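You operate a simulated robot arm through the tools that you are given. There is no shell and no other tool. Be economical: measure what you need, move in short steps, check, and stop when the job is done.

Carry out the task below with a simulated robot arm. There is one attempt and no reset: what you move stays moved.

TASK
Swap the blue collar on the fixture for the green one.
Fine: screw FREE first, TIGHT after; the blue collar goes on the bench.

It is judged by the outcome, as a careful person would: the job done as asked, and still so three seconds after it is handed in. It fails if anything else is knocked over, pushed out of place, dropped, spilled or broken.

THE ROBOT
A 6-joint arm with a two-finger parallel gripper, fixed in place. Base frame: the origin is at the foot of the arm, x ahead of it, y to its left, z up; the work surface is at about z = 86. Lengths are in cm, angles in degrees, forces in N, time in s.
With the tool pointing down near the work surface it reaches from about 24 to 64 cm from the base axis. Its first joint turns from -66.0 to 66.0 degrees. Payload 2.7 kg.
Tool frame: the origin (TCP) lies between the finger pads and is the grasp point; the fingertips stand 2.3 cm ahead of it; z points along the fingers, y is the line along which they close. The gripper opens to 9.4 cm. The fingers are 3.8 cm wide and 1 cm thick; the gripper's body (5.4 by 9.6 cm) begins 3.9 cm behind the TCP.
Orientation is that of the tool frame in the base frame, as a unit quaternion [x, y, z, w]. With the fingers straight down and closing along the base's y, the tool's x points along the base's -x, its y along +y and its z along -z.

THE INTERFACE
- The arm moves only by the tool nudge_tool. Its argument "motion" is one flat list of numbers, 7 for each row, row after row: the shift along the base's x, y, z in cm, then the turn, a rotation vector about the base's x, y, z in degrees, then the closure, from 0 (fully open) to 1 (shut). In form: [dx, dy, dz, ax, ay, az, grip, dx, dy, dz, ax, ay, az, grip, ...]. A call has 1 to 8 rows; each row is the pose to reach, as a shift and turn from the pose commanded when the call began. A row lasts 0.2 s, in which the tool goes at most 5 cm and 8.6 degrees; a call with a longer step from one row to the next is refused whole, and so is a gripper value outside its range. A pose out of reach is approached as far as the arm can. The call stops where the force on the tool passes 40 N (or 10 N more than at its start, if that is more) or the arm is blocked; 0.2 s more then pass. The fingers move at their own pace (about 4.5 cm/s each) and stop on an object; they squeeze with about 38 N. The grip force told is the motor's: it shows also when the fingers shut on nothing. Time passes only in rows, and 0.2 s behind the last, so rows that repeat a pose let the fingers close. It gives the time, the measured TCP pose, the force on the tool (base axes), the opening and the grip force at its end, in the units of the frame above (readings bear some noise), and new pictures: "views" is both (left out), scene, wrist or none.
- Cameras (640 x 400 px; columns grow to the right, rows downward): "scene" is fixed at [7.37, -44.13, 139.28]; the picture's right is [0.75, -0.66, 0.00], its down [-0.46, -0.52, -0.72] and it looks along [0.48, 0.54, -0.69] (base axes); focal length 214 px, centre (320, 200). "wrist" rides on the gripper at [-3.9, 0, -4.4] in the tool frame; the picture's right is [0.00, -1.00, 0.00], its down [0.97, 0.00, -0.24] and it looks along [0.24, 0.00, 0.97] (tool axes); focal length 218 px, centre (320, 200).
- point_at(camera, pixels): for up to 12 pixels [column, row] of the newest picture of that camera ("zoom" is the newest enlarged one), the place [x, y, z] in the base frame of the surface seen there, good to about 0.2 cm. No time passes.
- inspect(camera, box): a new picture of the part [left, top, right, bottom] of that camera's present view, enlarged. No time passes.
- job_done(): hands the job in; it is judged then, once.

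Work in short steps. Measure before you move; look again where a grasp or a placing could have gone wrong, and mend it. You have 80 turns and 120 pictures in all, those below and enlarged ones among them. Open the gripper and draw the arm clear of the work before you hand the job in, unless the task says otherwise; then end with one line.

The tools are called after "Request:" by a JSON object that holds its "name" and its "arguments". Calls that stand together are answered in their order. nudge_tool: Moves the arm, as the interface text tells. Its arguments: {"type":"object","properties":{"motion":{"type":"array"},"views":{"type":"string","enum":["both","scene","wrist","none"]}},"required":["motion"]} The other tools are called the same way: point_at (camera, pixels) gives the place of the surface under pixels of a picture; inspect (camera, box) takes an enlarged picture of a part of a camera's view; job_done () hands the job in.

At the start:

```text
t: 0.0
tool_pos: [34.77, 19.59, 122.59]
tool_rot: [0.0, 1.0, 0.0, 0.0]
wrist_force: [0.7, -0.4, -0.7]
grip_width: 9.44
grip_force: 0.1
```

scene: 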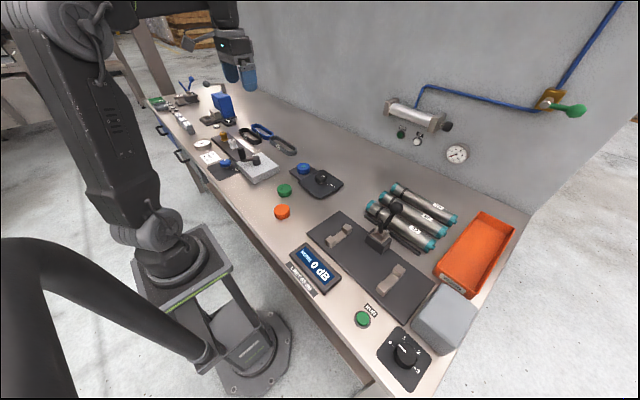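
wrist: 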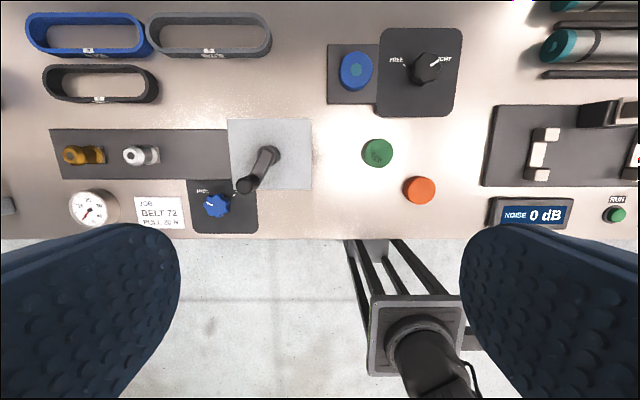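

The fixture with the blue collar is near wrist (355,70), with a FREE/TIGHT knob at (427,68); the green collar is at (378,152). I enlarge and measure.

Request:
{"name": "inspect", "arguments": {"camera": "wrist", "box": [310, 20, 480, 220]}}

Request:
{"name": "inspect", "arguments": {"camera": "scene", "box": [260, 150, 360, 230]}}

Request:
{"name": "point_at", "arguments": {"camera": "wrist", "pixels": [[355, 69], [341, 70], [370, 70], [335, 95], [427, 68], [415, 69], [438, 62], [378, 152], [364, 152], [392, 152], [419, 190], [450, 105]]}}

```text
2.00 times, centred on (395, 120) of wrist
```

zoom: 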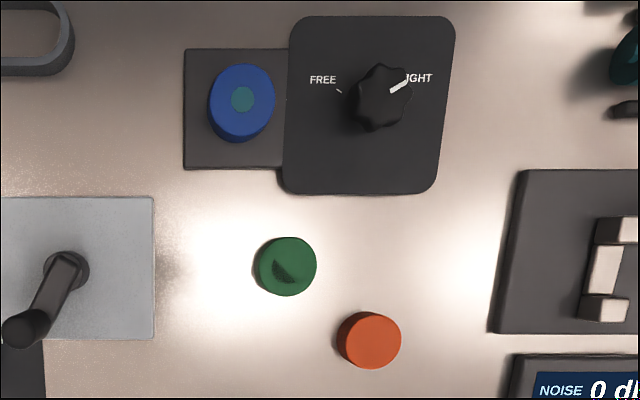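

```text
5.00 times, centred on (310, 190) of scene
```

zoom: 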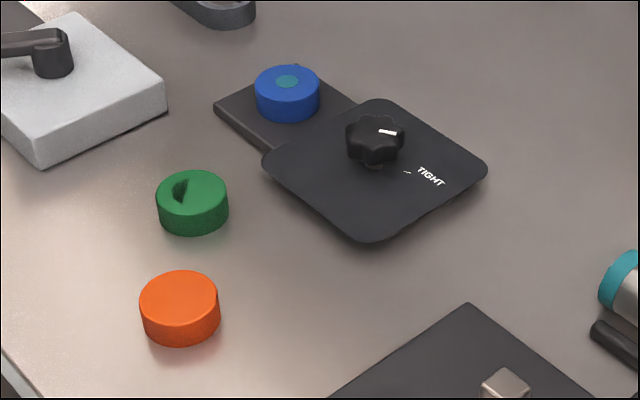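

```text
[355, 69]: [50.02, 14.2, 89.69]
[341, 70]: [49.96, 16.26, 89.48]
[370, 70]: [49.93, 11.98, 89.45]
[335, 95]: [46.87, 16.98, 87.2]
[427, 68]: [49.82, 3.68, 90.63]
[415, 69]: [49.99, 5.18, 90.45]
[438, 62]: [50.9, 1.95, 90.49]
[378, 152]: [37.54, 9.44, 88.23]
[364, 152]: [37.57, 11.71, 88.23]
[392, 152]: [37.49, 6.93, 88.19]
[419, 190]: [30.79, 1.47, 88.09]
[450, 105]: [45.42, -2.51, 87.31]
```

The pointer is on TIGHT and FREE is counterclockwise from above. I move over the knob for a closer look.

Request:
{"name": "nudge_tool", "arguments": {"motion": [2.5, -2.7, -3.1, 0, 0, 0, 0, 5, -5.3, -6.2, 0, 0, 0, 0, 7.5, -8, -9.3, 0, 0, 0, 0, 10, -10.6, -12.4, 0, 0, 0, 0, 12.5, -13.3, -15.5, 0, 0, 0, 0, 15.1, -16, -18.6, 0, 0, 0, 0, 15.1, -16, -18.6, 0, 0, 0, 0]}}

```text
t: 1.6
tool_pos: [50.06, 3.79, 104.2]
tool_rot: [0.0, 1.0, 0.0, -0.001]
wrist_force: [0.0, -0.3, 0.6]
grip_width: 9.39
grip_force: 0.0
```

scene: 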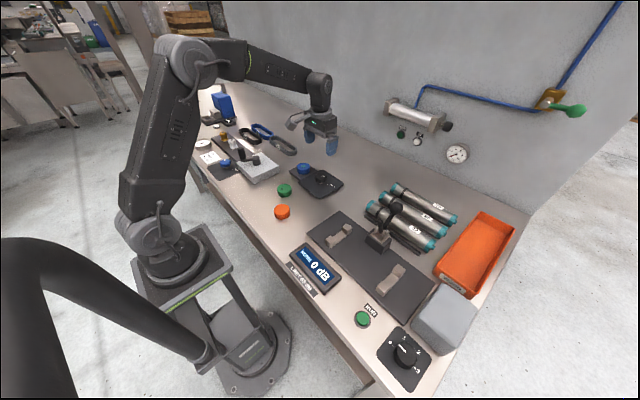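
wrist: 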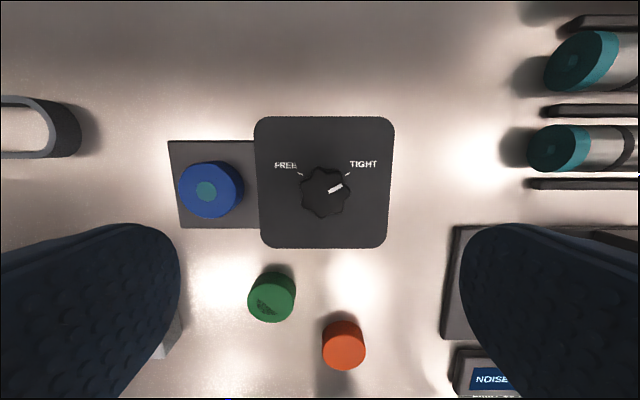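

Request:
{"name": "inspect", "arguments": {"camera": "wrist", "box": [255, 140, 395, 230]}}

Request:
{"name": "point_at", "arguments": {"camera": "wrist", "pixels": [[325, 191], [302, 191], [349, 191], [301, 175], [347, 175], [211, 189], [183, 189], [240, 187], [271, 297], [204, 191], [330, 191], [340, 187]]}}

Request:
{"name": "inspect", "arguments": {"camera": "wrist", "box": [160, 130, 300, 230]}}

Request:
{"name": "inspect", "arguments": {"camera": "wrist", "box": [220, 250, 330, 340]}}

```text
4.44 times, centred on (325, 185) of wrist
```

zoom: 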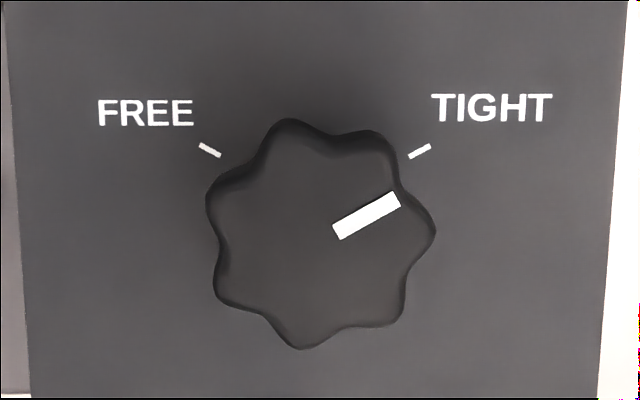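

```text
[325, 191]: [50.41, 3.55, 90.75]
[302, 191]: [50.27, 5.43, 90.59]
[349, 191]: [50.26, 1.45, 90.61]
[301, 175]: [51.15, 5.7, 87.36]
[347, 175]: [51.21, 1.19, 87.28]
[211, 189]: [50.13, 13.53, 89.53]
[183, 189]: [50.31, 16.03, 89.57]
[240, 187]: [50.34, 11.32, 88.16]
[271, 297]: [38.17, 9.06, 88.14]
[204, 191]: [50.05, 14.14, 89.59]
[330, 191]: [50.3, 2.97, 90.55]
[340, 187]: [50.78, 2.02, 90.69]
```

```text
4.00 times, centred on (230, 180) of wrist
```

zoom: 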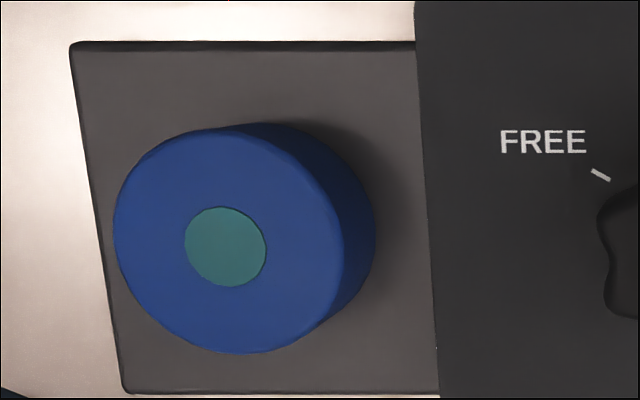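

```text
4.44 times, centred on (275, 295) of wrist
```

zoom: 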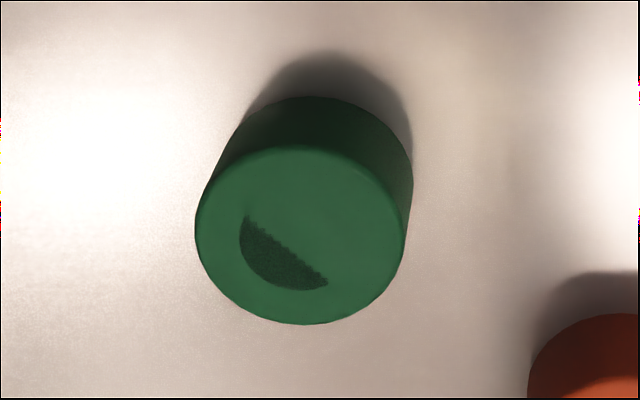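

The pointer must turn about 120° counterclockwise. Knob centre is about (50.1, 3.5). I pre-turn the tool by -60° while dropping partway.

Request:
{"name": "nudge_tool", "arguments": {"motion": [0, 0, -1, 0, 0, -8.5, 0.3, 0, -0.1, -2, 0, 0, -17, 0.3, 0.1, -0.1, -3, 0, 0, -25.5, 0.3, 0.1, -0.2, -4, 0, 0, -34, 0.3, 0.1, -0.2, -5, 0, 0, -42.5, 0.3, 0.1, -0.2, -6, 0, 0, -51, 0.3, 0.1, -0.2, -7, 0, 0, -59.5, 0.3, 0.1, -0.2, -8, 0, 0, -60, 0.3]}}

```text
t: 3.4
tool_pos: [49.76, 3.44, 96.09]
tool_rot: [0.501, 0.865, 0.001, 0.0]
wrist_force: [0.5, 0.3, 0.1]
grip_width: 6.59
grip_force: 0.1
```

scene: 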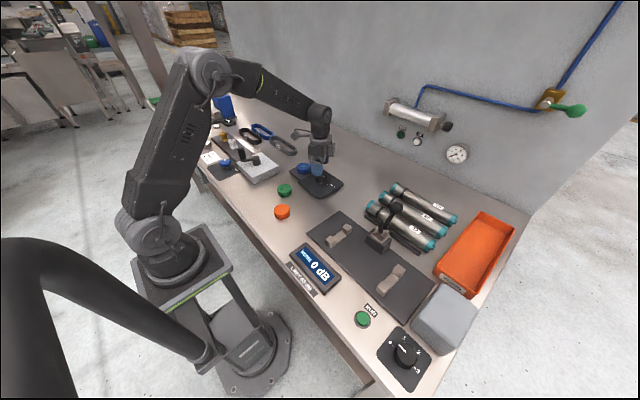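
wrist: 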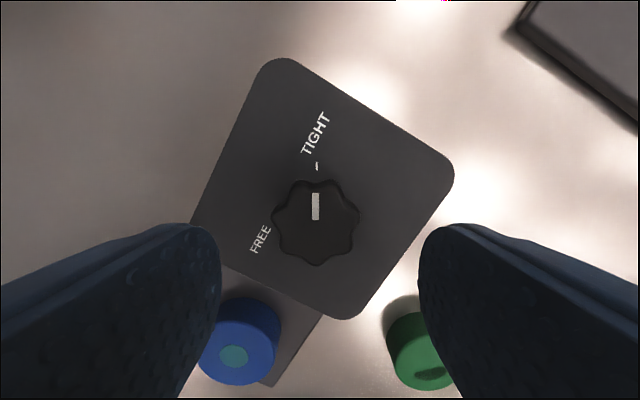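

The knob is centred between the fingers laterally (316,222). I measure its centre once more.

Request:
{"name": "point_at", "arguments": {"camera": "wrist", "pixels": [[316, 222], [278, 225], [355, 225], [316, 186], [316, 258]]}}

```text
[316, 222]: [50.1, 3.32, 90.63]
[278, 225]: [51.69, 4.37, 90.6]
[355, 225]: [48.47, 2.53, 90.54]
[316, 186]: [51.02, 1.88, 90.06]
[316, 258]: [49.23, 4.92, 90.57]
```

Centre agrees with the TCP. Descend to about z=90.2 and close.

Request:
{"name": "nudge_tool", "arguments": {"motion": [0, 0, -2, 0, 0, 0, 0.3, 0.1, 0, -4, 0, 0, 0, 0.3, 0.1, 0, -5.8, 0, 0, 0, 0.3, 0.1, 0, -5.8, 0, 0, 0, 0.6, 0.1, 0, -5.8, 0, 0, 0, 0.7, 0.1, 0, -5.8, 0, 0, 0, 0.7], "views": "wrist"}}

```text
t: 4.8
tool_pos: [49.97, 3.41, 90.11]
tool_rot: [0.5, 0.866, -0.001, 0.0]
wrist_force: [-1.9, 0.0, -3.5]
grip_width: 4.26
grip_force: 45.2
```

wrist: 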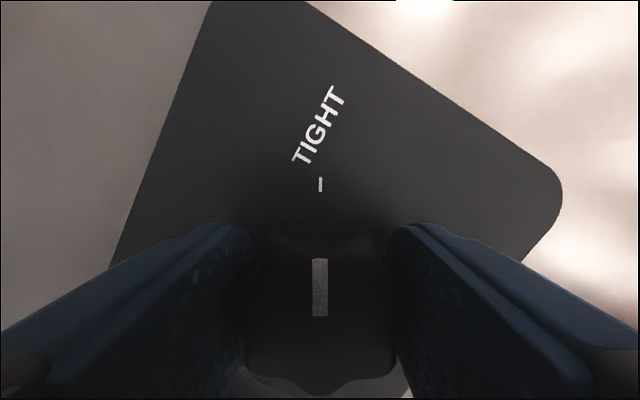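

Gripped at 4.26 cm. Turn counterclockwise.

Request:
{"name": "nudge_tool", "arguments": {"motion": [0, 0, 0, 0, 0, 8, 0.7, 0, 0, 0, 0, 0, 16, 0.7, 0, 0, 0, 0, 0, 24, 0.7, 0, 0, 0, 0, 0, 32, 0.7, 0, 0, 0, 0, 0, 40, 0.7, 0, 0, 0, 0, 0, 48, 0.7, 0, 0, 0, 0, 0, 56, 0.7, 0, 0, 0, 0, 0, 60, 0.7], "views": "wrist"}}

```text
t: 6.6
tool_pos: [49.94, 3.53, 90.12]
tool_rot: [0.0, 1.0, 0.0, -0.001]
wrist_force: [8.1, 8.1, -24.4]
grip_width: 4.26
grip_force: 45.5
```

wrist: 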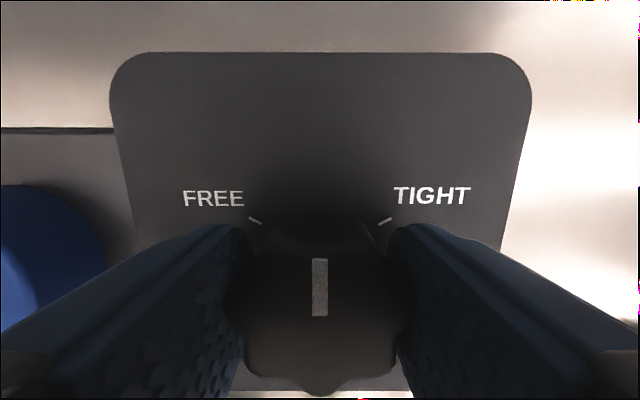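

The knob follows; a -24 N z-force has built up, so I continue in smaller steps, watching it.

Request:
{"name": "nudge_tool", "arguments": {"motion": [0, 0, -0.05, 0, 0, 8, 0.7, 0, 0, -0.05, 0, 0, 16, 0.7, 0, 0, -0.05, 0, 0, 24, 0.7, 0, 0, -0.05, 0, 0, 32, 0.7], "views": "none"}}

```text
t: 7.6
tool_pos: [50.0, 3.5, 90.21]
tool_rot: [-0.276, 0.961, 0.0, -0.001]
wrist_force: [7.8, 12.8, -25.0]
grip_width: 4.27
grip_force: 45.1
```

Request:
{"name": "nudge_tool", "arguments": {"motion": [0, 0, 0, 0, 0, 8, 0.7, 0, 0, 0, 0, 0, 16, 0.7, 0, 0, 0, 0, 0, 24, 0.7, 0, 0, 0, 0, 0, 28, 0.7], "views": "wrist"}}

```text
t: 8.6
tool_pos: [49.94, 3.45, 90.14]
tool_rot: [-0.501, 0.866, -0.001, -0.001]
wrist_force: [-2.6, 19.3, -17.8]
grip_width: 4.26
grip_force: 44.8
```

wrist: 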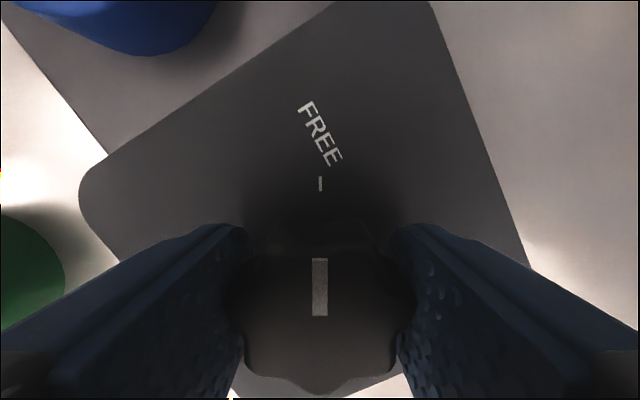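

The pointer lines up with the FREE tick. Open to about 6.6 cm, rise, and turn back.

Request:
{"name": "nudge_tool", "arguments": {"motion": [0, 0, 0, 0, 0, 0, 0.3, 0, 0, 0, 0, 0, 0, 0.3, 0, 0, 0, 0, 0, 0, 0.3, 0, 0, 3, 0, 0, 0, 0.3, 0, 0, 7, 0, 0, 0, 0.3, 0, 0, 12, 0, 0, -8, 0.3, 0, 0, 14, 0, 0, -16, 0.3, 0, 0, 14, 0, 0, -24, 0.3], "views": "none"}}

Request:
{"name": "nudge_tool", "arguments": {"motion": [0, 2, 0, 0, 0, -8, 0.3, 0, 4, 0, 0, 0, -16, 0.3, 0, 6, 0, 0, 0, -24, 0.3, 0, 8, 0, 0, 0, -32, 0.3, 0, 10.6, 0, 0, 0, -36, 0.3, 0, 10.6, 0, 0, 0, -36, 0.3], "views": "wrist"}}

```text
t: 10.4
tool_pos: [49.81, 3.21, 104.44]
tool_rot: [-0.307, 0.952, 0.0, -0.001]
wrist_force: [0.7, -0.9, -0.8]
grip_width: 6.55
grip_force: 0.0
```

```text
t: 11.8
tool_pos: [50.14, 14.06, 104.39]
tool_rot: [0.001, 1.0, 0.0, 0.0]
wrist_force: [-0.1, 0.0, 0.1]
grip_width: 6.6
grip_force: 0.0
```

wrist: 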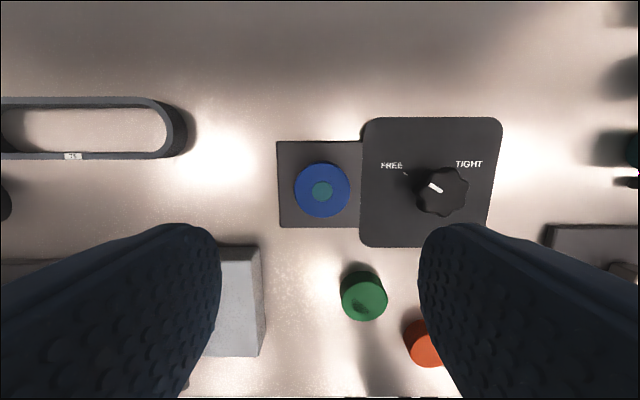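

Knob stayed at FREE. Measure the blue collar, green collar, and free bench candidates.

Request:
{"name": "point_at", "arguments": {"camera": "wrist", "pixels": [[322, 190], [295, 190], [349, 190], [322, 164], [322, 216], [322, 182], [290, 215], [363, 300], [343, 298], [384, 298], [240, 180], [300, 260]]}}

Request:
{"name": "inspect", "arguments": {"camera": "wrist", "box": [280, 140, 440, 240]}}

Request:
{"name": "inspect", "arguments": {"camera": "scene", "box": [230, 120, 350, 230]}}

```text
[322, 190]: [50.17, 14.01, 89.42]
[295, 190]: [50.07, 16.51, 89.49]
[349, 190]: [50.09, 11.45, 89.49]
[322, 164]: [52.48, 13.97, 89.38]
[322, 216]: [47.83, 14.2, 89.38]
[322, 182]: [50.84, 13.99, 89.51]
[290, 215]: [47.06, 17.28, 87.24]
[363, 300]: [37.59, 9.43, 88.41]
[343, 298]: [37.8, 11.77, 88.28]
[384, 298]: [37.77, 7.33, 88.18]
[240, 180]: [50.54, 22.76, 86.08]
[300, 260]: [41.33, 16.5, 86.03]
```

```text
4.00 times, centred on (360, 190) of wrist
```

zoom: 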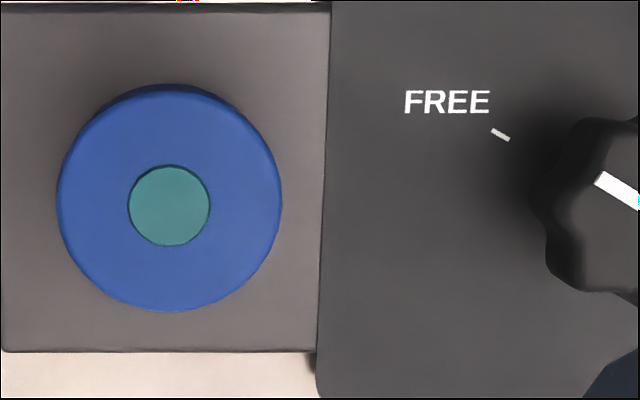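

```text
3.64 times, centred on (290, 175) of scene
```

zoom: 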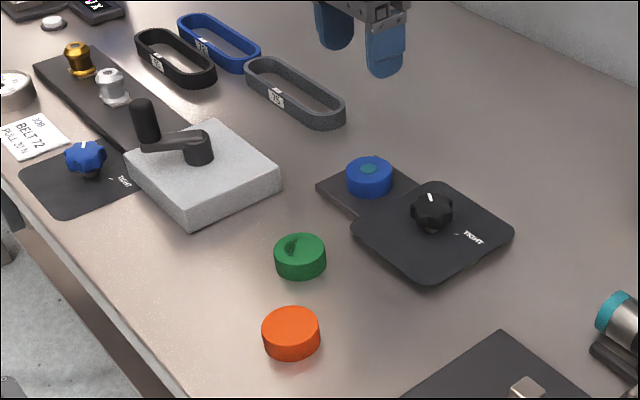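

Blue collar centre (50.15, 14.0), z 87.2–89.45. Descend to z≈89.9 and grip.

Request:
{"name": "nudge_tool", "arguments": {"motion": [0, 0, -4, 0, 0, 0, 0.3, 0.05, 0, -8, 0, 0, 0, 0.3, 0.1, 0, -12, 0, 0, 0, 0.3, 0.1, 0, -14.25, 0, 0, 0, 0.3, 0.1, 0, -14.25, 0, 0, 0, 0.6, 0.1, 0, -14.25, 0, 0, 0, 0.65, 0.1, 0, -14.25, 0, 0, 0, 0.65], "views": "wrist"}}

```text
t: 13.4
tool_pos: [50.19, 14.19, 90.16]
tool_rot: [0.001, 1.0, 0.0, 0.0]
wrist_force: [-0.6, 0.6, 0.2]
grip_width: 5.06
grip_force: 38.1
```

wrist: 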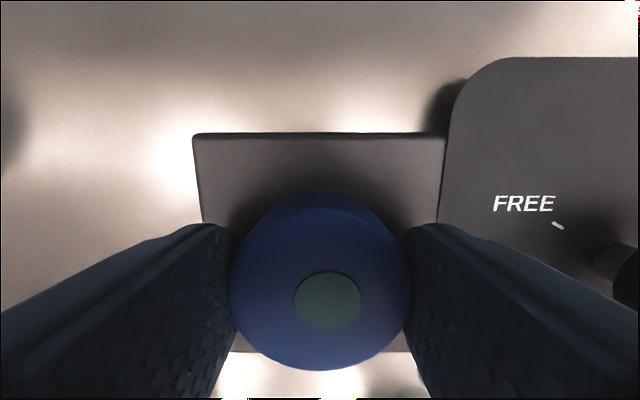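

Gripped at 5.06 cm with no side force. Lift straight up.

Request:
{"name": "nudge_tool", "arguments": {"motion": [0, 0, 0.5, 0, 0, 0, 0.65, 0, 0, 1.2, 0, 0, 0, 0.65, 0, 0, 2, 0, 0, 0, 0.65, 0, 0, 3, 0, 0, 0, 0.65, 0, 0, 5, 0, 0, 0, 0.65, 0, 0, 7, 0, 0, 0, 0.65]}}

```text
t: 14.8
tool_pos: [50.19, 14.13, 97.04]
tool_rot: [0.0, 1.0, 0.0, 0.0]
wrist_force: [-0.2, 0.2, -0.1]
grip_width: 5.05
grip_force: 38.5
```

scene: 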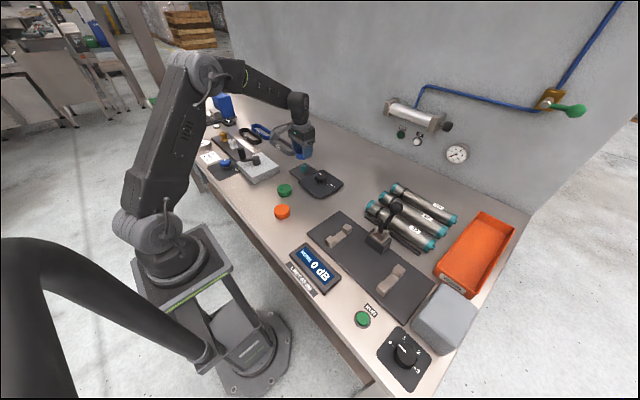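
wrist: 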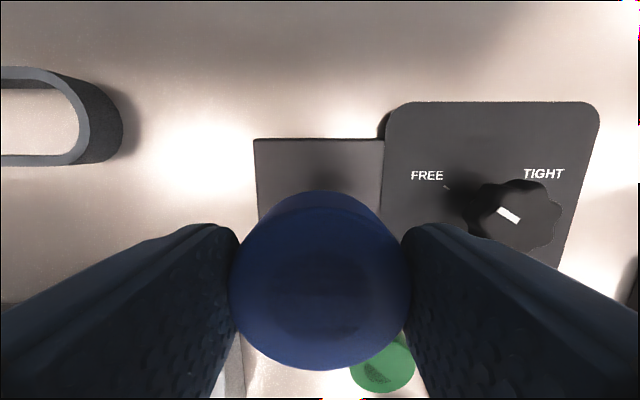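

The collar is off. Carry it to free bench at about (48.5, 22.5) and lower it.

Request:
{"name": "nudge_tool", "arguments": {"motion": [-0.8, 4.2, 0, 0, 0, 0, 0.65, -1.7, 8.4, 0, 0, 0, 0, 0.65, -1.7, 8.4, -4, 0, 0, 0, 0.65, -1.7, 8.4, -7, 0, 0, 0, 0.65, -1.7, 8.4, -7.6, 0, 0, 0, 0.65, -1.7, 8.4, -7.9, 0, 0, 0, 0.65, -1.7, 8.4, -8.05, 0, 0, 0, 0.65], "views": "wrist"}}

```text
t: 16.4
tool_pos: [48.57, 22.37, 89.17]
tool_rot: [0.0, 1.0, 0.0, -0.001]
wrist_force: [0.9, 0.5, -1.0]
grip_width: 5.05
grip_force: 37.9
```

wrist: 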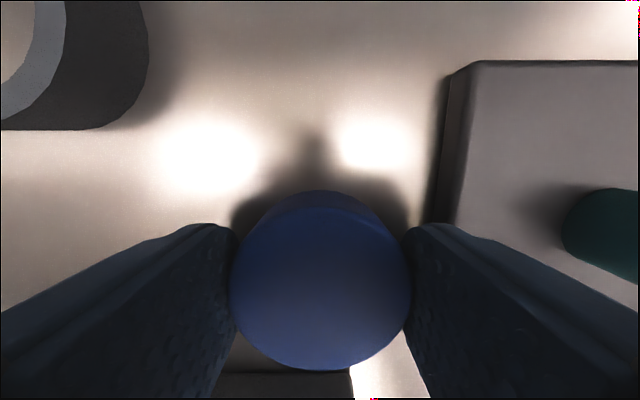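

No contact yet; lower in small steps.

Request:
{"name": "nudge_tool", "arguments": {"motion": [0, 0, -0.1, 0, 0, 0, 0.65, 0, 0, -0.2, 0, 0, 0, 0.65], "views": "none"}}

```text
t: 17.0
tool_pos: [48.51, 22.43, 88.88]
tool_rot: [0.0, 1.0, 0.0, 0.001]
wrist_force: [-3.1, -1.6, 12.6]
grip_width: 5.08
grip_force: 37.3
```

Contact (12.6 N): it rests on the bench. Release (finger outer edge stays clear of the fixture plate at y≈17.3) and rise.

Request:
{"name": "nudge_tool", "arguments": {"motion": [0, 0, 0.05, 0, 0, 0, 0.35, 0, 0, 0.05, 0, 0, 0, 0.35, 0, 0, 0.05, 0, 0, 0, 0.35, 0, 0, 4, 0, 0, 0, 0.35, 0, 0, 8, 0, 0, 0, 0.35, -3, -4, 10, 0, 0, 0, 0.35, -6, -7, 10, 0, 0, 0, 0.35]}}

```text
refused: row 6 steps farther than a row can; nothing moved
```

Request:
{"name": "nudge_tool", "arguments": {"motion": [0, 0, 0.05, 0, 0, 0, 0.35, 0, 0, 0.05, 0, 0, 0, 0.35, 0, 0, 0.05, 0, 0, 0, 0.35, 0, 0, 4, 0, 0, 0, 0.35, 0, 0, 8, 0, 0, 0, 0.35, -2.5, -3.5, 10, 0, 0, 0, 0.35, -5, -7, 12, 0, 0, 0, 0.35, -7, -10, 12, 0, 0, 0, 0.35]}}

```text
t: 18.8
tool_pos: [41.57, 12.16, 100.76]
tool_rot: [0.0, 1.0, 0.0, 0.0]
wrist_force: [0.6, -0.2, 0.2]
grip_width: 6.13
grip_force: 0.1
```

scene: 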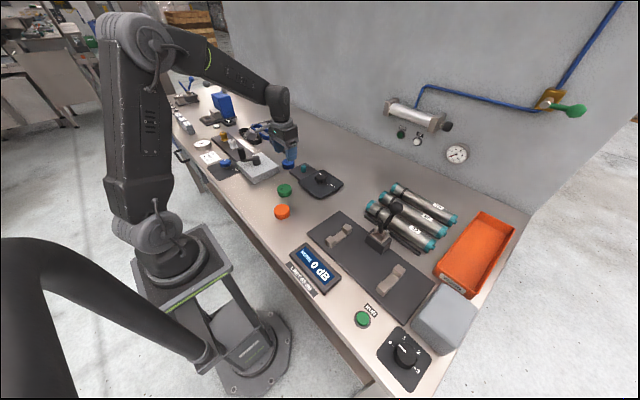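
wrist: 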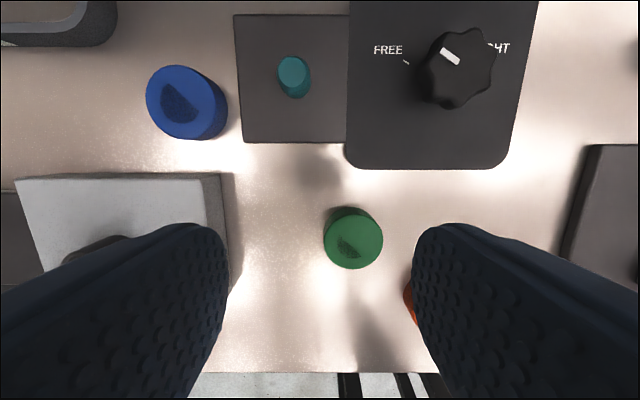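

Blue sits on the bench and the bare pin is visible at (292,72). Measure green collar, pin, block edge.

Request:
{"name": "point_at", "arguments": {"camera": "wrist", "pixels": [[353, 241], [325, 241], [382, 241], [353, 214], [353, 267], [292, 71], [278, 71], [306, 71], [292, 57], [222, 195], [205, 220], [228, 260]]}}

Request:
{"name": "inspect", "arguments": {"camera": "wrist", "box": [240, 30, 400, 130]}}

Request:
{"name": "inspect", "arguments": {"camera": "wrist", "box": [310, 200, 400, 280]}}

```text
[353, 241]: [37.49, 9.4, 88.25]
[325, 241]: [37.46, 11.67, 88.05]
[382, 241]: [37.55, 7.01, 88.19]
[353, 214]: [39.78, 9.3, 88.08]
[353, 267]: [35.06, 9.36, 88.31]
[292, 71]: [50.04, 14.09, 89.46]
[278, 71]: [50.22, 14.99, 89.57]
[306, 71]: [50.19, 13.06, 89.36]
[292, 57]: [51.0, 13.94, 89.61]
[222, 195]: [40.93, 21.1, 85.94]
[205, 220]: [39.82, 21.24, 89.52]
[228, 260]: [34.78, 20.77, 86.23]
```

```text
4.00 times, centred on (320, 80) of wrist
```

zoom: 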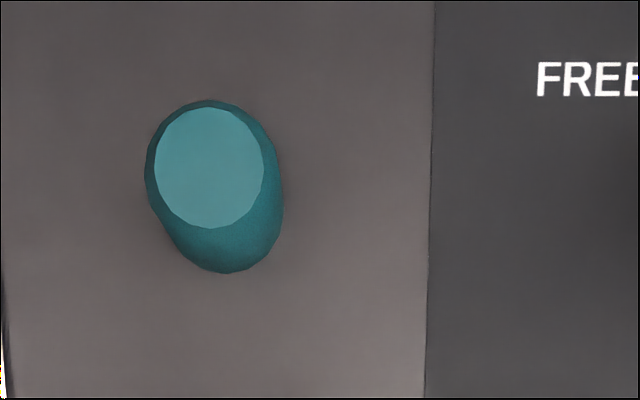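

```text
5.00 times, centred on (355, 240) of wrist
```

zoom: 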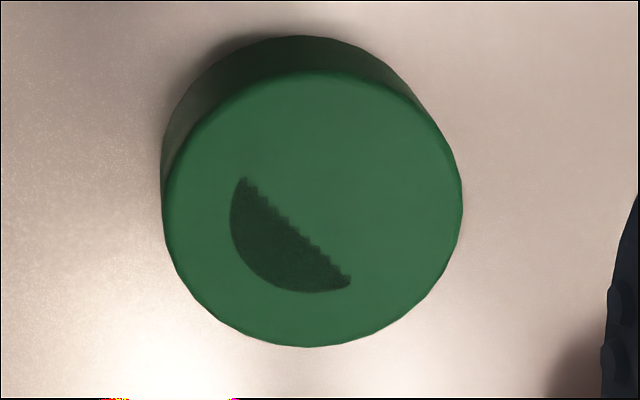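

Green centre is (37.45, 9.38); block is clear. Go over it, descend, and grip at the same height relation used for blue.

Request:
{"name": "nudge_tool", "arguments": {"motion": [-2, -1.5, 0, 0, 0, 0, 0.35, -4.02, -3, 0, 0, 0, 0, 0.35, -4.02, -3, -4, 0, 0, 0, 0.35, -4.02, -3, -8, 0, 0, 0, 0.35, -4.02, -3, -11, 0, 0, 0, 0.35, -4.02, -3, -11.9, 0, 0, 0, 0.35, -4.02, -3, -11.9, 0, 0, 0, 0.35], "views": "wrist"}}

```text
t: 20.4
tool_pos: [37.16, 9.38, 89.01]
tool_rot: [0.001, 1.0, 0.001, 0.001]
wrist_force: [-0.5, 0.0, 0.0]
grip_width: 6.12
grip_force: 0.1
```

wrist: 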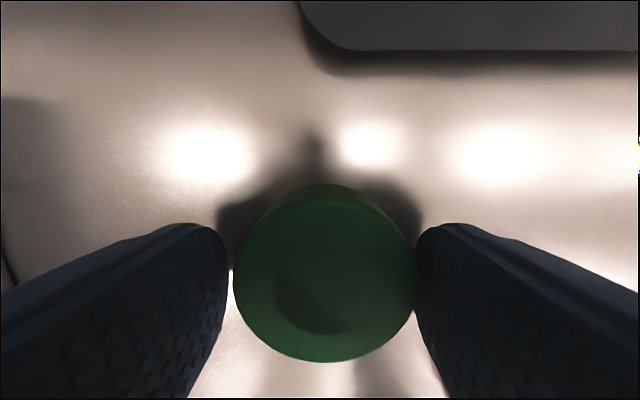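

Compared with blue in hand (rows 192–370, cols 229–411), green sits 8 px high and 5 px right; shift +0.22 x, -0.14 y, then close.

Request:
{"name": "nudge_tool", "arguments": {"motion": [0.22, -0.14, 0, 0, 0, 0, 0.35, 0.22, -0.14, 0, 0, 0, 0, 0.5, 0.22, -0.14, 0, 0, 0, 0, 0.65, 0.22, -0.14, 0, 0, 0, 0, 0.65], "views": "wrist"}}

```text
t: 21.4
tool_pos: [37.49, 9.28, 88.95]
tool_rot: [0.0, 1.0, 0.0, 0.0]
wrist_force: [0.4, -0.5, 2.1]
grip_width: 5.08
grip_force: 37.9
```

wrist: 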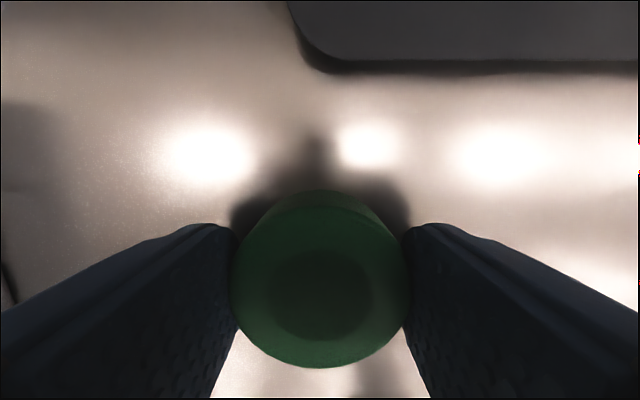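

Request:
{"name": "inspect", "arguments": {"camera": "wrist", "box": [220, 180, 420, 380]}}

Request:
{"name": "nudge_tool", "arguments": {"motion": [0, 0, 1, 0, 0, 0, 0.65, 0, 0, 4, 0, 0, 0, 0.65, 0, 0, 8, 0, 0, 0, 0.65], "views": "wrist"}}

```text
2.00 times, centred on (320, 280) of wrist
```

zoom: 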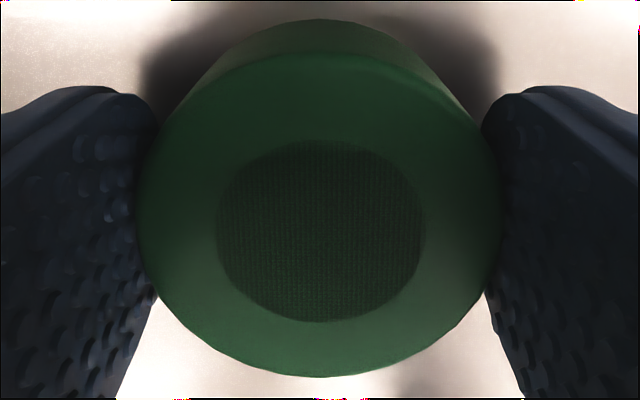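

```text
t: 22.2
tool_pos: [37.42, 9.26, 96.96]
tool_rot: [0.0, 1.0, 0.0, 0.0]
wrist_force: [0.1, -0.2, -0.3]
grip_width: 5.07
grip_force: 38.0
```

wrist: 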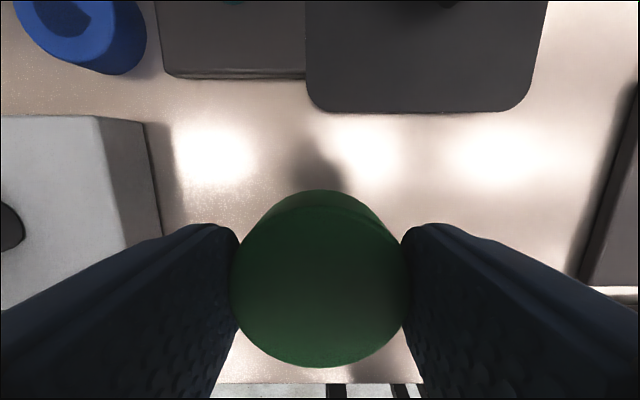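

Green held like blue (about 3 px, 0.08 cm, forward). Carry it over the pin, to just above the pin top.

Request:
{"name": "nudge_tool", "arguments": {"motion": [4, 1.6, 0, 0, 0, 0, 0.65, 8, 3.2, 0, 0, 0, 0, 0.65, 12.42, 4.74, 0, 0, 0, 0, 0.65, 12.42, 4.74, -2, 0, 0, 0, 0.65, 12.42, 4.74, -3.7, 0, 0, 0, 0.65, 12.42, 4.74, -3.7, 0, 0, 0, 0.65]}}

```text
t: 23.6
tool_pos: [50.19, 14.18, 93.16]
tool_rot: [0.0, 1.0, 0.0, 0.0]
wrist_force: [0.6, -0.6, -0.7]
grip_width: 5.06
grip_force: 37.4
```

scene: 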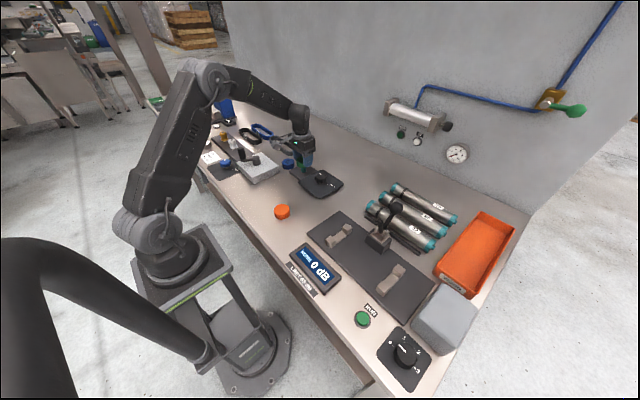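
wrist: 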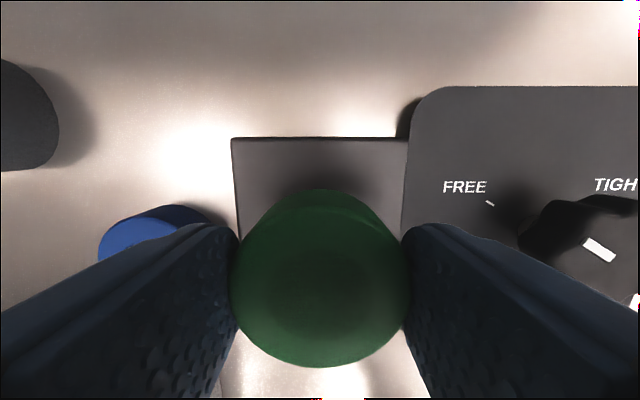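

Aligned over the plate. Lower in small steps, watching the force.

Request:
{"name": "nudge_tool", "arguments": {"motion": [0, 0, -0.4, 0, 0, 0, 0.65, 0, 0, -0.7, 0, 0, 0, 0.65, 0, 0, -0.9, 0, 0, 0, 0.65, 0, 0, -1.1, 0, 0, 0, 0.65, 0, 0, -1.3, 0, 0, 0, 0.65], "views": "wrist"}}

```text
t: 24.8
tool_pos: [50.0, 14.0, 91.95]
tool_rot: [-0.001, 1.0, 0.0, 0.0]
wrist_force: [-0.2, -0.6, 0.0]
grip_width: 5.06
grip_force: 38.0
```

wrist: 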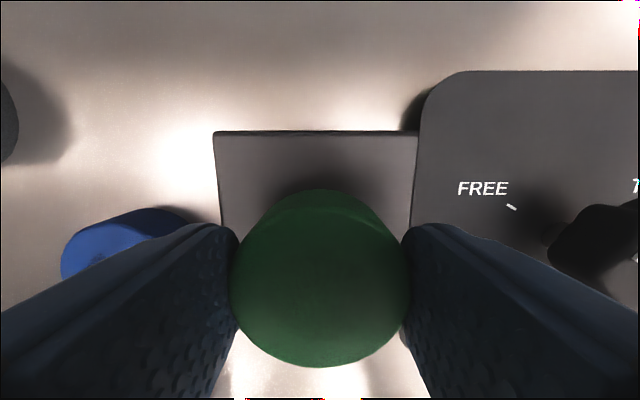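

No force; the pin appears to be entering. Continue down.

Request:
{"name": "nudge_tool", "arguments": {"motion": [0, 0, -0.3, 0, 0, 0, 0.65, 0, 0, -0.6, 0, 0, 0, 0.65, 0, 0, -0.9, 0, 0, 0, 0.65, 0, 0, -1.2, 0, 0, 0, 0.65, 0, 0, -1.5, 0, 0, 0, 0.65, 0, 0, -1.7, 0, 0, 0, 0.65, 0, 0, -1.8, 0, 0, 0, 0.65], "views": "wrist"}}

```text
t: 26.4
tool_pos: [49.97, 14.03, 90.24]
tool_rot: [0.0, 1.0, 0.0, 0.001]
wrist_force: [-1.9, -2.7, 6.9]
grip_width: 5.06
grip_force: 37.8
```

wrist: 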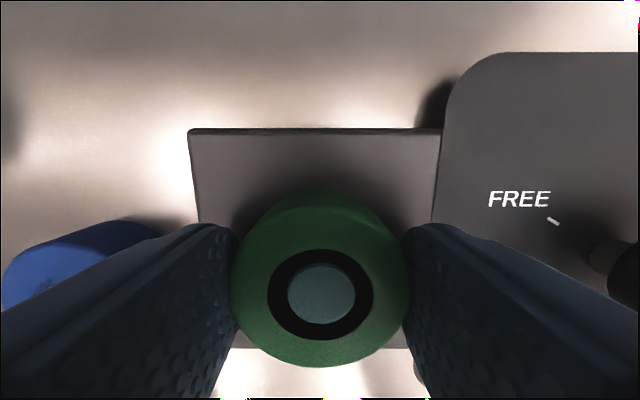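

The pin shows inside the bore with a dark ring; check how it's seated.

Request:
{"name": "inspect", "arguments": {"camera": "wrist", "box": [250, 230, 390, 370]}}

Request:
{"name": "point_at", "arguments": {"camera": "wrist", "pixels": [[320, 295], [320, 240], [320, 355], [277, 295], [363, 295], [250, 280], [390, 280], [80, 260], [110, 235]]}}

```text
2.86 times, centred on (320, 300) of wrist
```

zoom: 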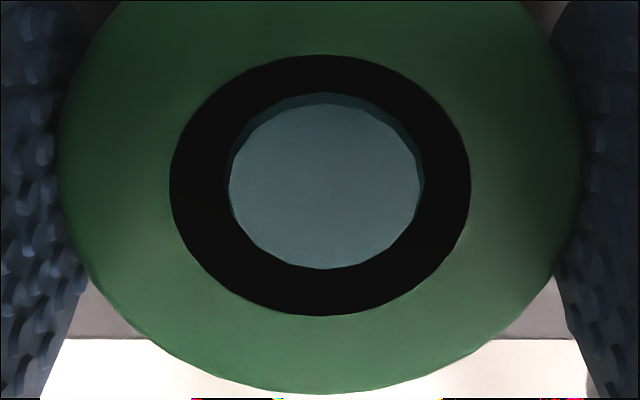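

```text
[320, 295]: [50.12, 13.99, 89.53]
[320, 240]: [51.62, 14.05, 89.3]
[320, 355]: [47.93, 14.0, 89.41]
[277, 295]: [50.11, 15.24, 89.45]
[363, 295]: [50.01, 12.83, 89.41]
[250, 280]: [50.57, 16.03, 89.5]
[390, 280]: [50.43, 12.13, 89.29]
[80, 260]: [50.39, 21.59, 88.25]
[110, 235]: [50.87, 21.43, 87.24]
```

Seated: collar top ≈89.4, concentric with the pin. Release and rise.

Request:
{"name": "nudge_tool", "arguments": {"motion": [0, 0, -0.05, 0, 0, 0, 0.65, 0, 0, -0.03, 0, 0, 0, 0.35, 0, 0, -0.03, 0, 0, 0, 0.3, 0, 0, -0.03, 0, 0, 0, 0.3, 0, 0, 4, 0, 0, 0, 0.3, 0, 0, 8, 0, 0, 0, 0.3, 0, -4.5, 10, 0, 0, 0, 0.3, 0, -7, 14, 0, 0, 0, 0.3], "views": "wrist"}}

```text
t: 28.2
tool_pos: [49.94, 6.75, 103.93]
tool_rot: [-0.001, 1.0, 0.0, 0.0]
wrist_force: [0.7, 1.1, 0.1]
grip_width: 6.59
grip_force: 0.0
```

wrist: 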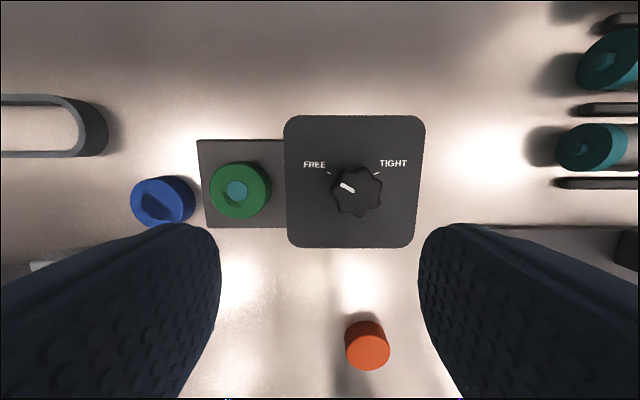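

Green is on the pin. Now turn the tool +60° over the knob, descend in the next call.

Request:
{"name": "nudge_tool", "arguments": {"motion": [0, -1, -1, 0, 0, 8.5, 0.3, 0, -2, -2, 0, 0, 17, 0.3, 0, -3.6, -3, 0, 0, 25.5, 0.3, 0, -3.6, -4, 0, 0, 34, 0.3, 0, -3.6, -5, 0, 0, 42.5, 0.3, 0, -3.6, -6, 0, 0, 51, 0.3, 0, -3.6, -7, 0, 0, 59.5, 0.3, 0, -3.6, -8, 0, 0, 60, 0.3], "views": "wrist"}}

```text
t: 30.0
tool_pos: [49.9, 3.18, 96.07]
tool_rot: [-0.501, 0.865, 0.001, 0.0]
wrist_force: [0.4, 0.0, 0.4]
grip_width: 6.58
grip_force: 0.0
```

wrist: 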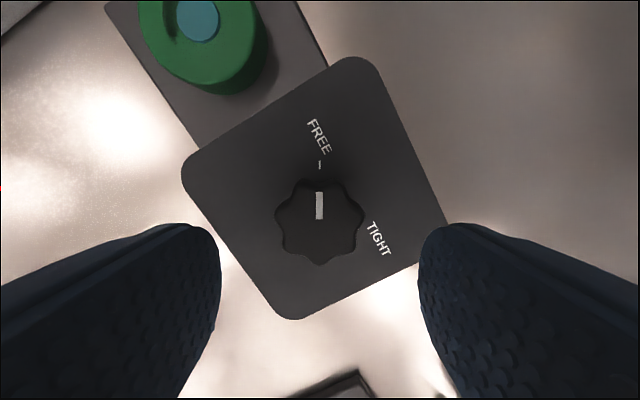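

Centred (knob at col 319). Descend, grip.

Request:
{"name": "nudge_tool", "arguments": {"motion": [0, 0, -2, 0, 0, 0, 0.3, 0, 0, -4, 0, 0, 0, 0.3, 0, 0, -5.8, 0, 0, 0, 0.3, 0, 0, -5.8, 0, 0, 0, 0.6, 0, 0, -5.8, 0, 0, 0, 0.7, 0, 0, -5.8, 0, 0, 0, 0.7], "views": "wrist"}}

Request:
{"name": "nudge_tool", "arguments": {"motion": [0, 0, 0, 0, 0, -8, 0.7, 0, 0, 0, 0, 0, -16, 0.7, 0, 0, 0, 0, 0, -24, 0.7, 0, 0, 0, 0, 0, -32, 0.7, 0, 0, 0, 0, 0, -40, 0.7, 0, 0, 0, 0, 0, -48, 0.7, 0, 0, 0, 0, 0, -56, 0.7, 0, 0, 0, 0, 0, -60, 0.7], "views": "wrist"}}

```text
t: 31.4
tool_pos: [49.92, 3.28, 90.15]
tool_rot: [-0.5, 0.866, 0.001, -0.002]
wrist_force: [-11.8, 6.6, 1.9]
grip_width: 4.25
grip_force: 44.9
```

wrist: 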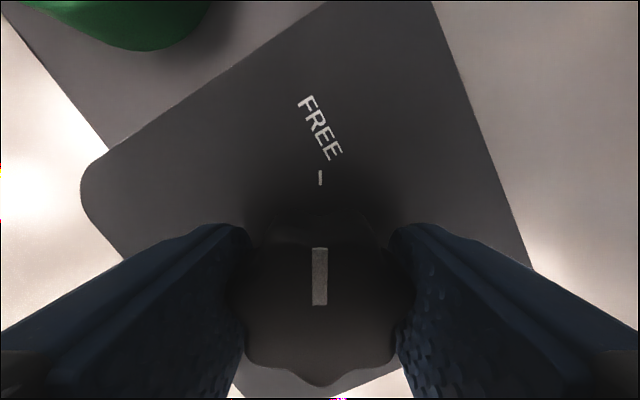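

```text
t: 33.2
tool_pos: [49.83, 3.52, 90.19]
tool_rot: [0.001, 1.0, -0.001, -0.004]
wrist_force: [-30.5, 11.5, 6.8]
grip_width: 4.25
grip_force: 44.5
```

wrist: 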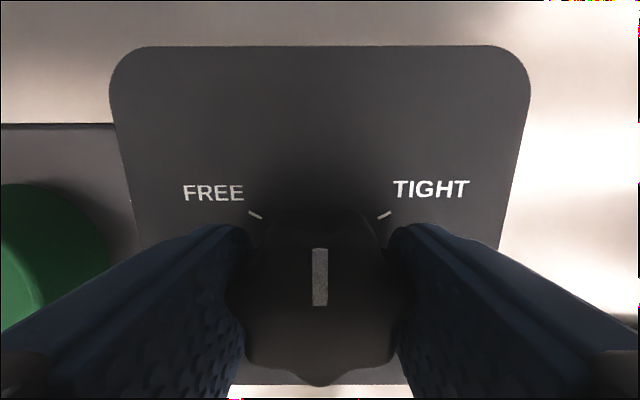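

Knob is at the midpoint but side force is 30 N. Release, let it relax, and look before regripping.

Request:
{"name": "nudge_tool", "arguments": {"motion": [0, 0, 0, 0, 0, 0, 0.45, 0, 0, 0, 0, 0, 0, 0.45, 0, 0, 0, 0, 0, 0, 0.45], "views": "wrist"}}

```text
t: 34.0
tool_pos: [50.08, 3.36, 90.18]
tool_rot: [0.0, 1.0, 0.0, 0.0]
wrist_force: [-0.2, -0.2, 1.0]
grip_width: 5.17
grip_force: 0.0
```

wrist: 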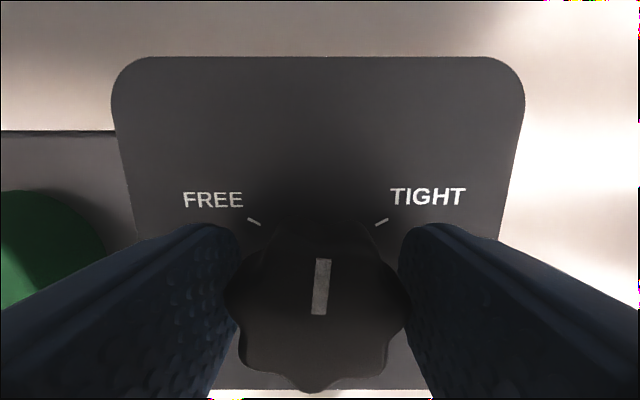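

Relaxed and centred. Regrip and turn 60° more clockwise.

Request:
{"name": "nudge_tool", "arguments": {"motion": [0, 0, 0, 0, 0, 0, 0.7, 0, 0, 0, 0, 0, 0, 0.7, 0, 0, 0, 0, 0, -8.5, 0.7, 0, 0, 0, 0, 0, -17, 0.7, 0, 0, 0, 0, 0, -25.5, 0.7, 0, 0, 0, 0, 0, -34, 0.7, 0, 0, 0, 0, 0, -42, 0.7, 0, 0, 0, 0, 0, -50, 0.7], "views": "wrist"}}

```text
t: 35.8
tool_pos: [50.0, 3.45, 90.39]
tool_rot: [0.424, 0.906, 0.0, 0.001]
wrist_force: [13.6, 2.4, -3.7]
grip_width: 4.23
grip_force: 45.2
```

wrist: 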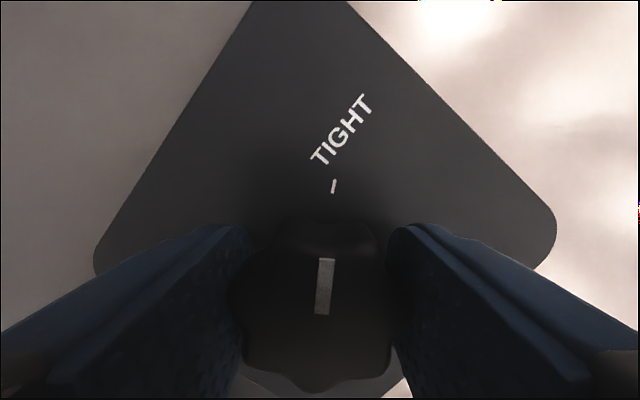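

Pointer is about 8° short of the TIGHT tick. Finish the turn.

Request:
{"name": "nudge_tool", "arguments": {"motion": [0, 0, 0, 0, 0, -4, 0.7, 0, 0, 0, 0, 0, -8.5, 0.7, 0, 0, 0, 0, 0, -8.5, 0.7], "views": "wrist"}}

```text
t: 36.6
tool_pos: [50.11, 3.55, 90.35]
tool_rot: [0.489, 0.872, 0.0, 0.0]
wrist_force: [11.1, 7.8, -3.7]
grip_width: 4.26
grip_force: 45.0
```

wrist: 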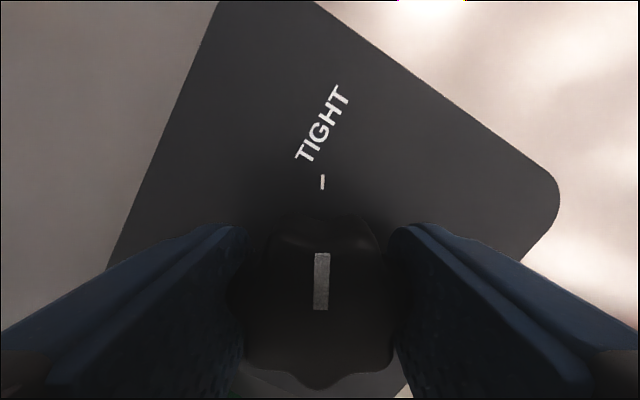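

About 1–2° remain; turn a bit more and release.

Request:
{"name": "nudge_tool", "arguments": {"motion": [0, 0, 0, 0, 0, -2, 0.7, 0, 0, 0, 0, 0, -2, 0.7], "views": "none"}}

Request:
{"name": "nudge_tool", "arguments": {"motion": [0, 0, 0, 0, 0, 0, 0.4, 0, 0, 0, 0, 0, 0, 0.3, 0, 0, 0, 0, 0, 0, 0.3, 0, 0, 4, 0, 0, 0, 0.3, 0, 0, 8, 0, 0, 0, 0.3, 0, 0, 12, 0, 0, 8.5, 0.3, 0, 0, 14, 0, 0, 17, 0.3, 0, 0, 14, 0, 0, 25, 0.3], "views": "none"}}

Request:
{"name": "nudge_tool", "arguments": {"motion": [-1, 1, 0, 0, 0, 8, 0.3, -2, 2, 0, 0, 0, 16, 0.3, -3, 3, 0, 0, 0, 24, 0.3, -3, 4, 0, 0, 0, 32, 0.3, -3, 5, 0, 0, 0, 35, 0, -3, 5, 0, 0, 0, 35, 0]}}

```text
t: 37.2
tool_pos: [49.85, 3.47, 90.44]
tool_rot: [0.503, 0.864, 0.001, -0.001]
wrist_force: [9.8, 13.0, -6.5]
grip_width: 4.26
grip_force: 44.9
```

```text
t: 39.0
tool_pos: [49.93, 3.45, 104.31]
tool_rot: [0.304, 0.953, 0.0, 0.0]
wrist_force: [0.0, 0.6, -0.7]
grip_width: 6.57
grip_force: 0.0
```

```text
t: 40.4
tool_pos: [47.02, 8.39, 104.27]
tool_rot: [0.003, 1.0, -0.001, 0.0]
wrist_force: [-0.3, -0.8, 0.2]
grip_width: 9.37
grip_force: 0.1
```

scene: 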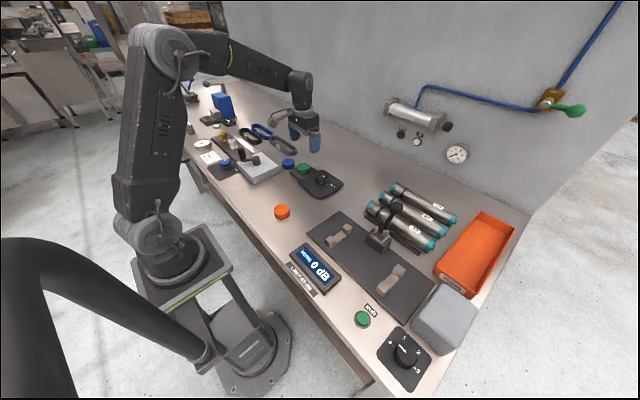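
wrist: 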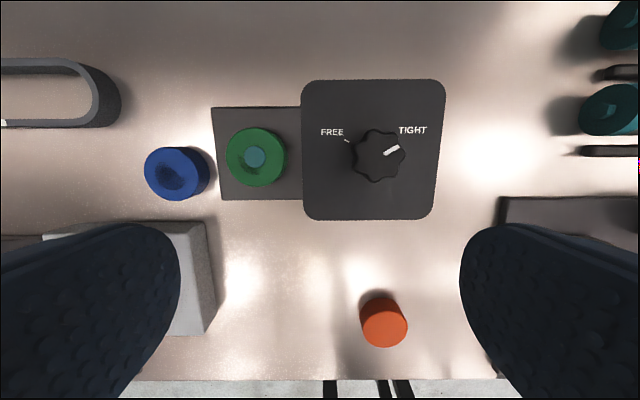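

Request:
{"name": "inspect", "arguments": {"camera": "wrist", "box": [310, 110, 450, 200]}}

Request:
{"name": "inspect", "arguments": {"camera": "wrist", "box": [140, 100, 300, 210]}}

Request:
{"name": "point_at", "arguments": {"camera": "wrist", "pixels": [[256, 157], [230, 157], [283, 157], [256, 135], [256, 180]]}}

```text
4.44 times, centred on (380, 155) of wrist
```

zoom: 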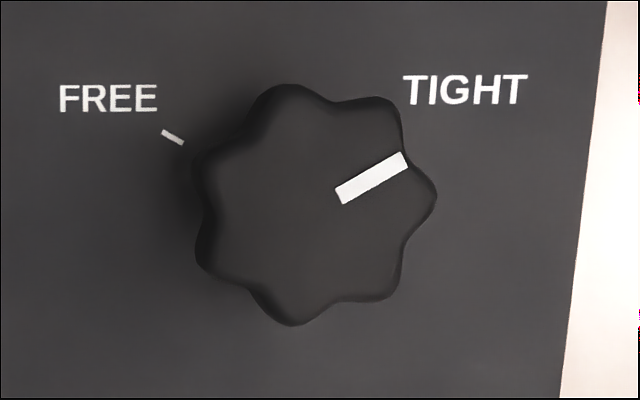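

```text
3.64 times, centred on (220, 155) of wrist
```

zoom: 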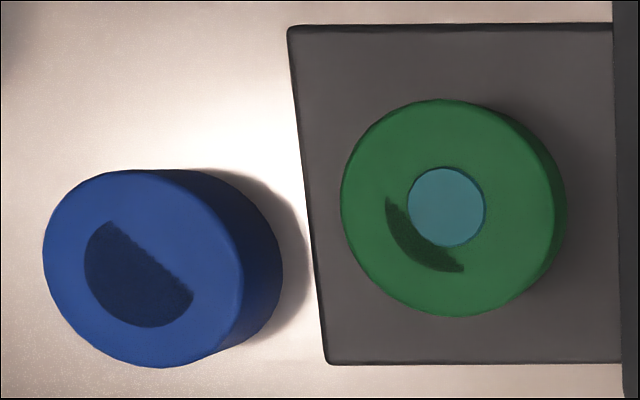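

```text
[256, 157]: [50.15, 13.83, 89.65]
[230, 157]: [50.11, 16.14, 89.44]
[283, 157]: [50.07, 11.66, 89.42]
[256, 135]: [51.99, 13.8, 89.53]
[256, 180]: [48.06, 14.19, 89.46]
```

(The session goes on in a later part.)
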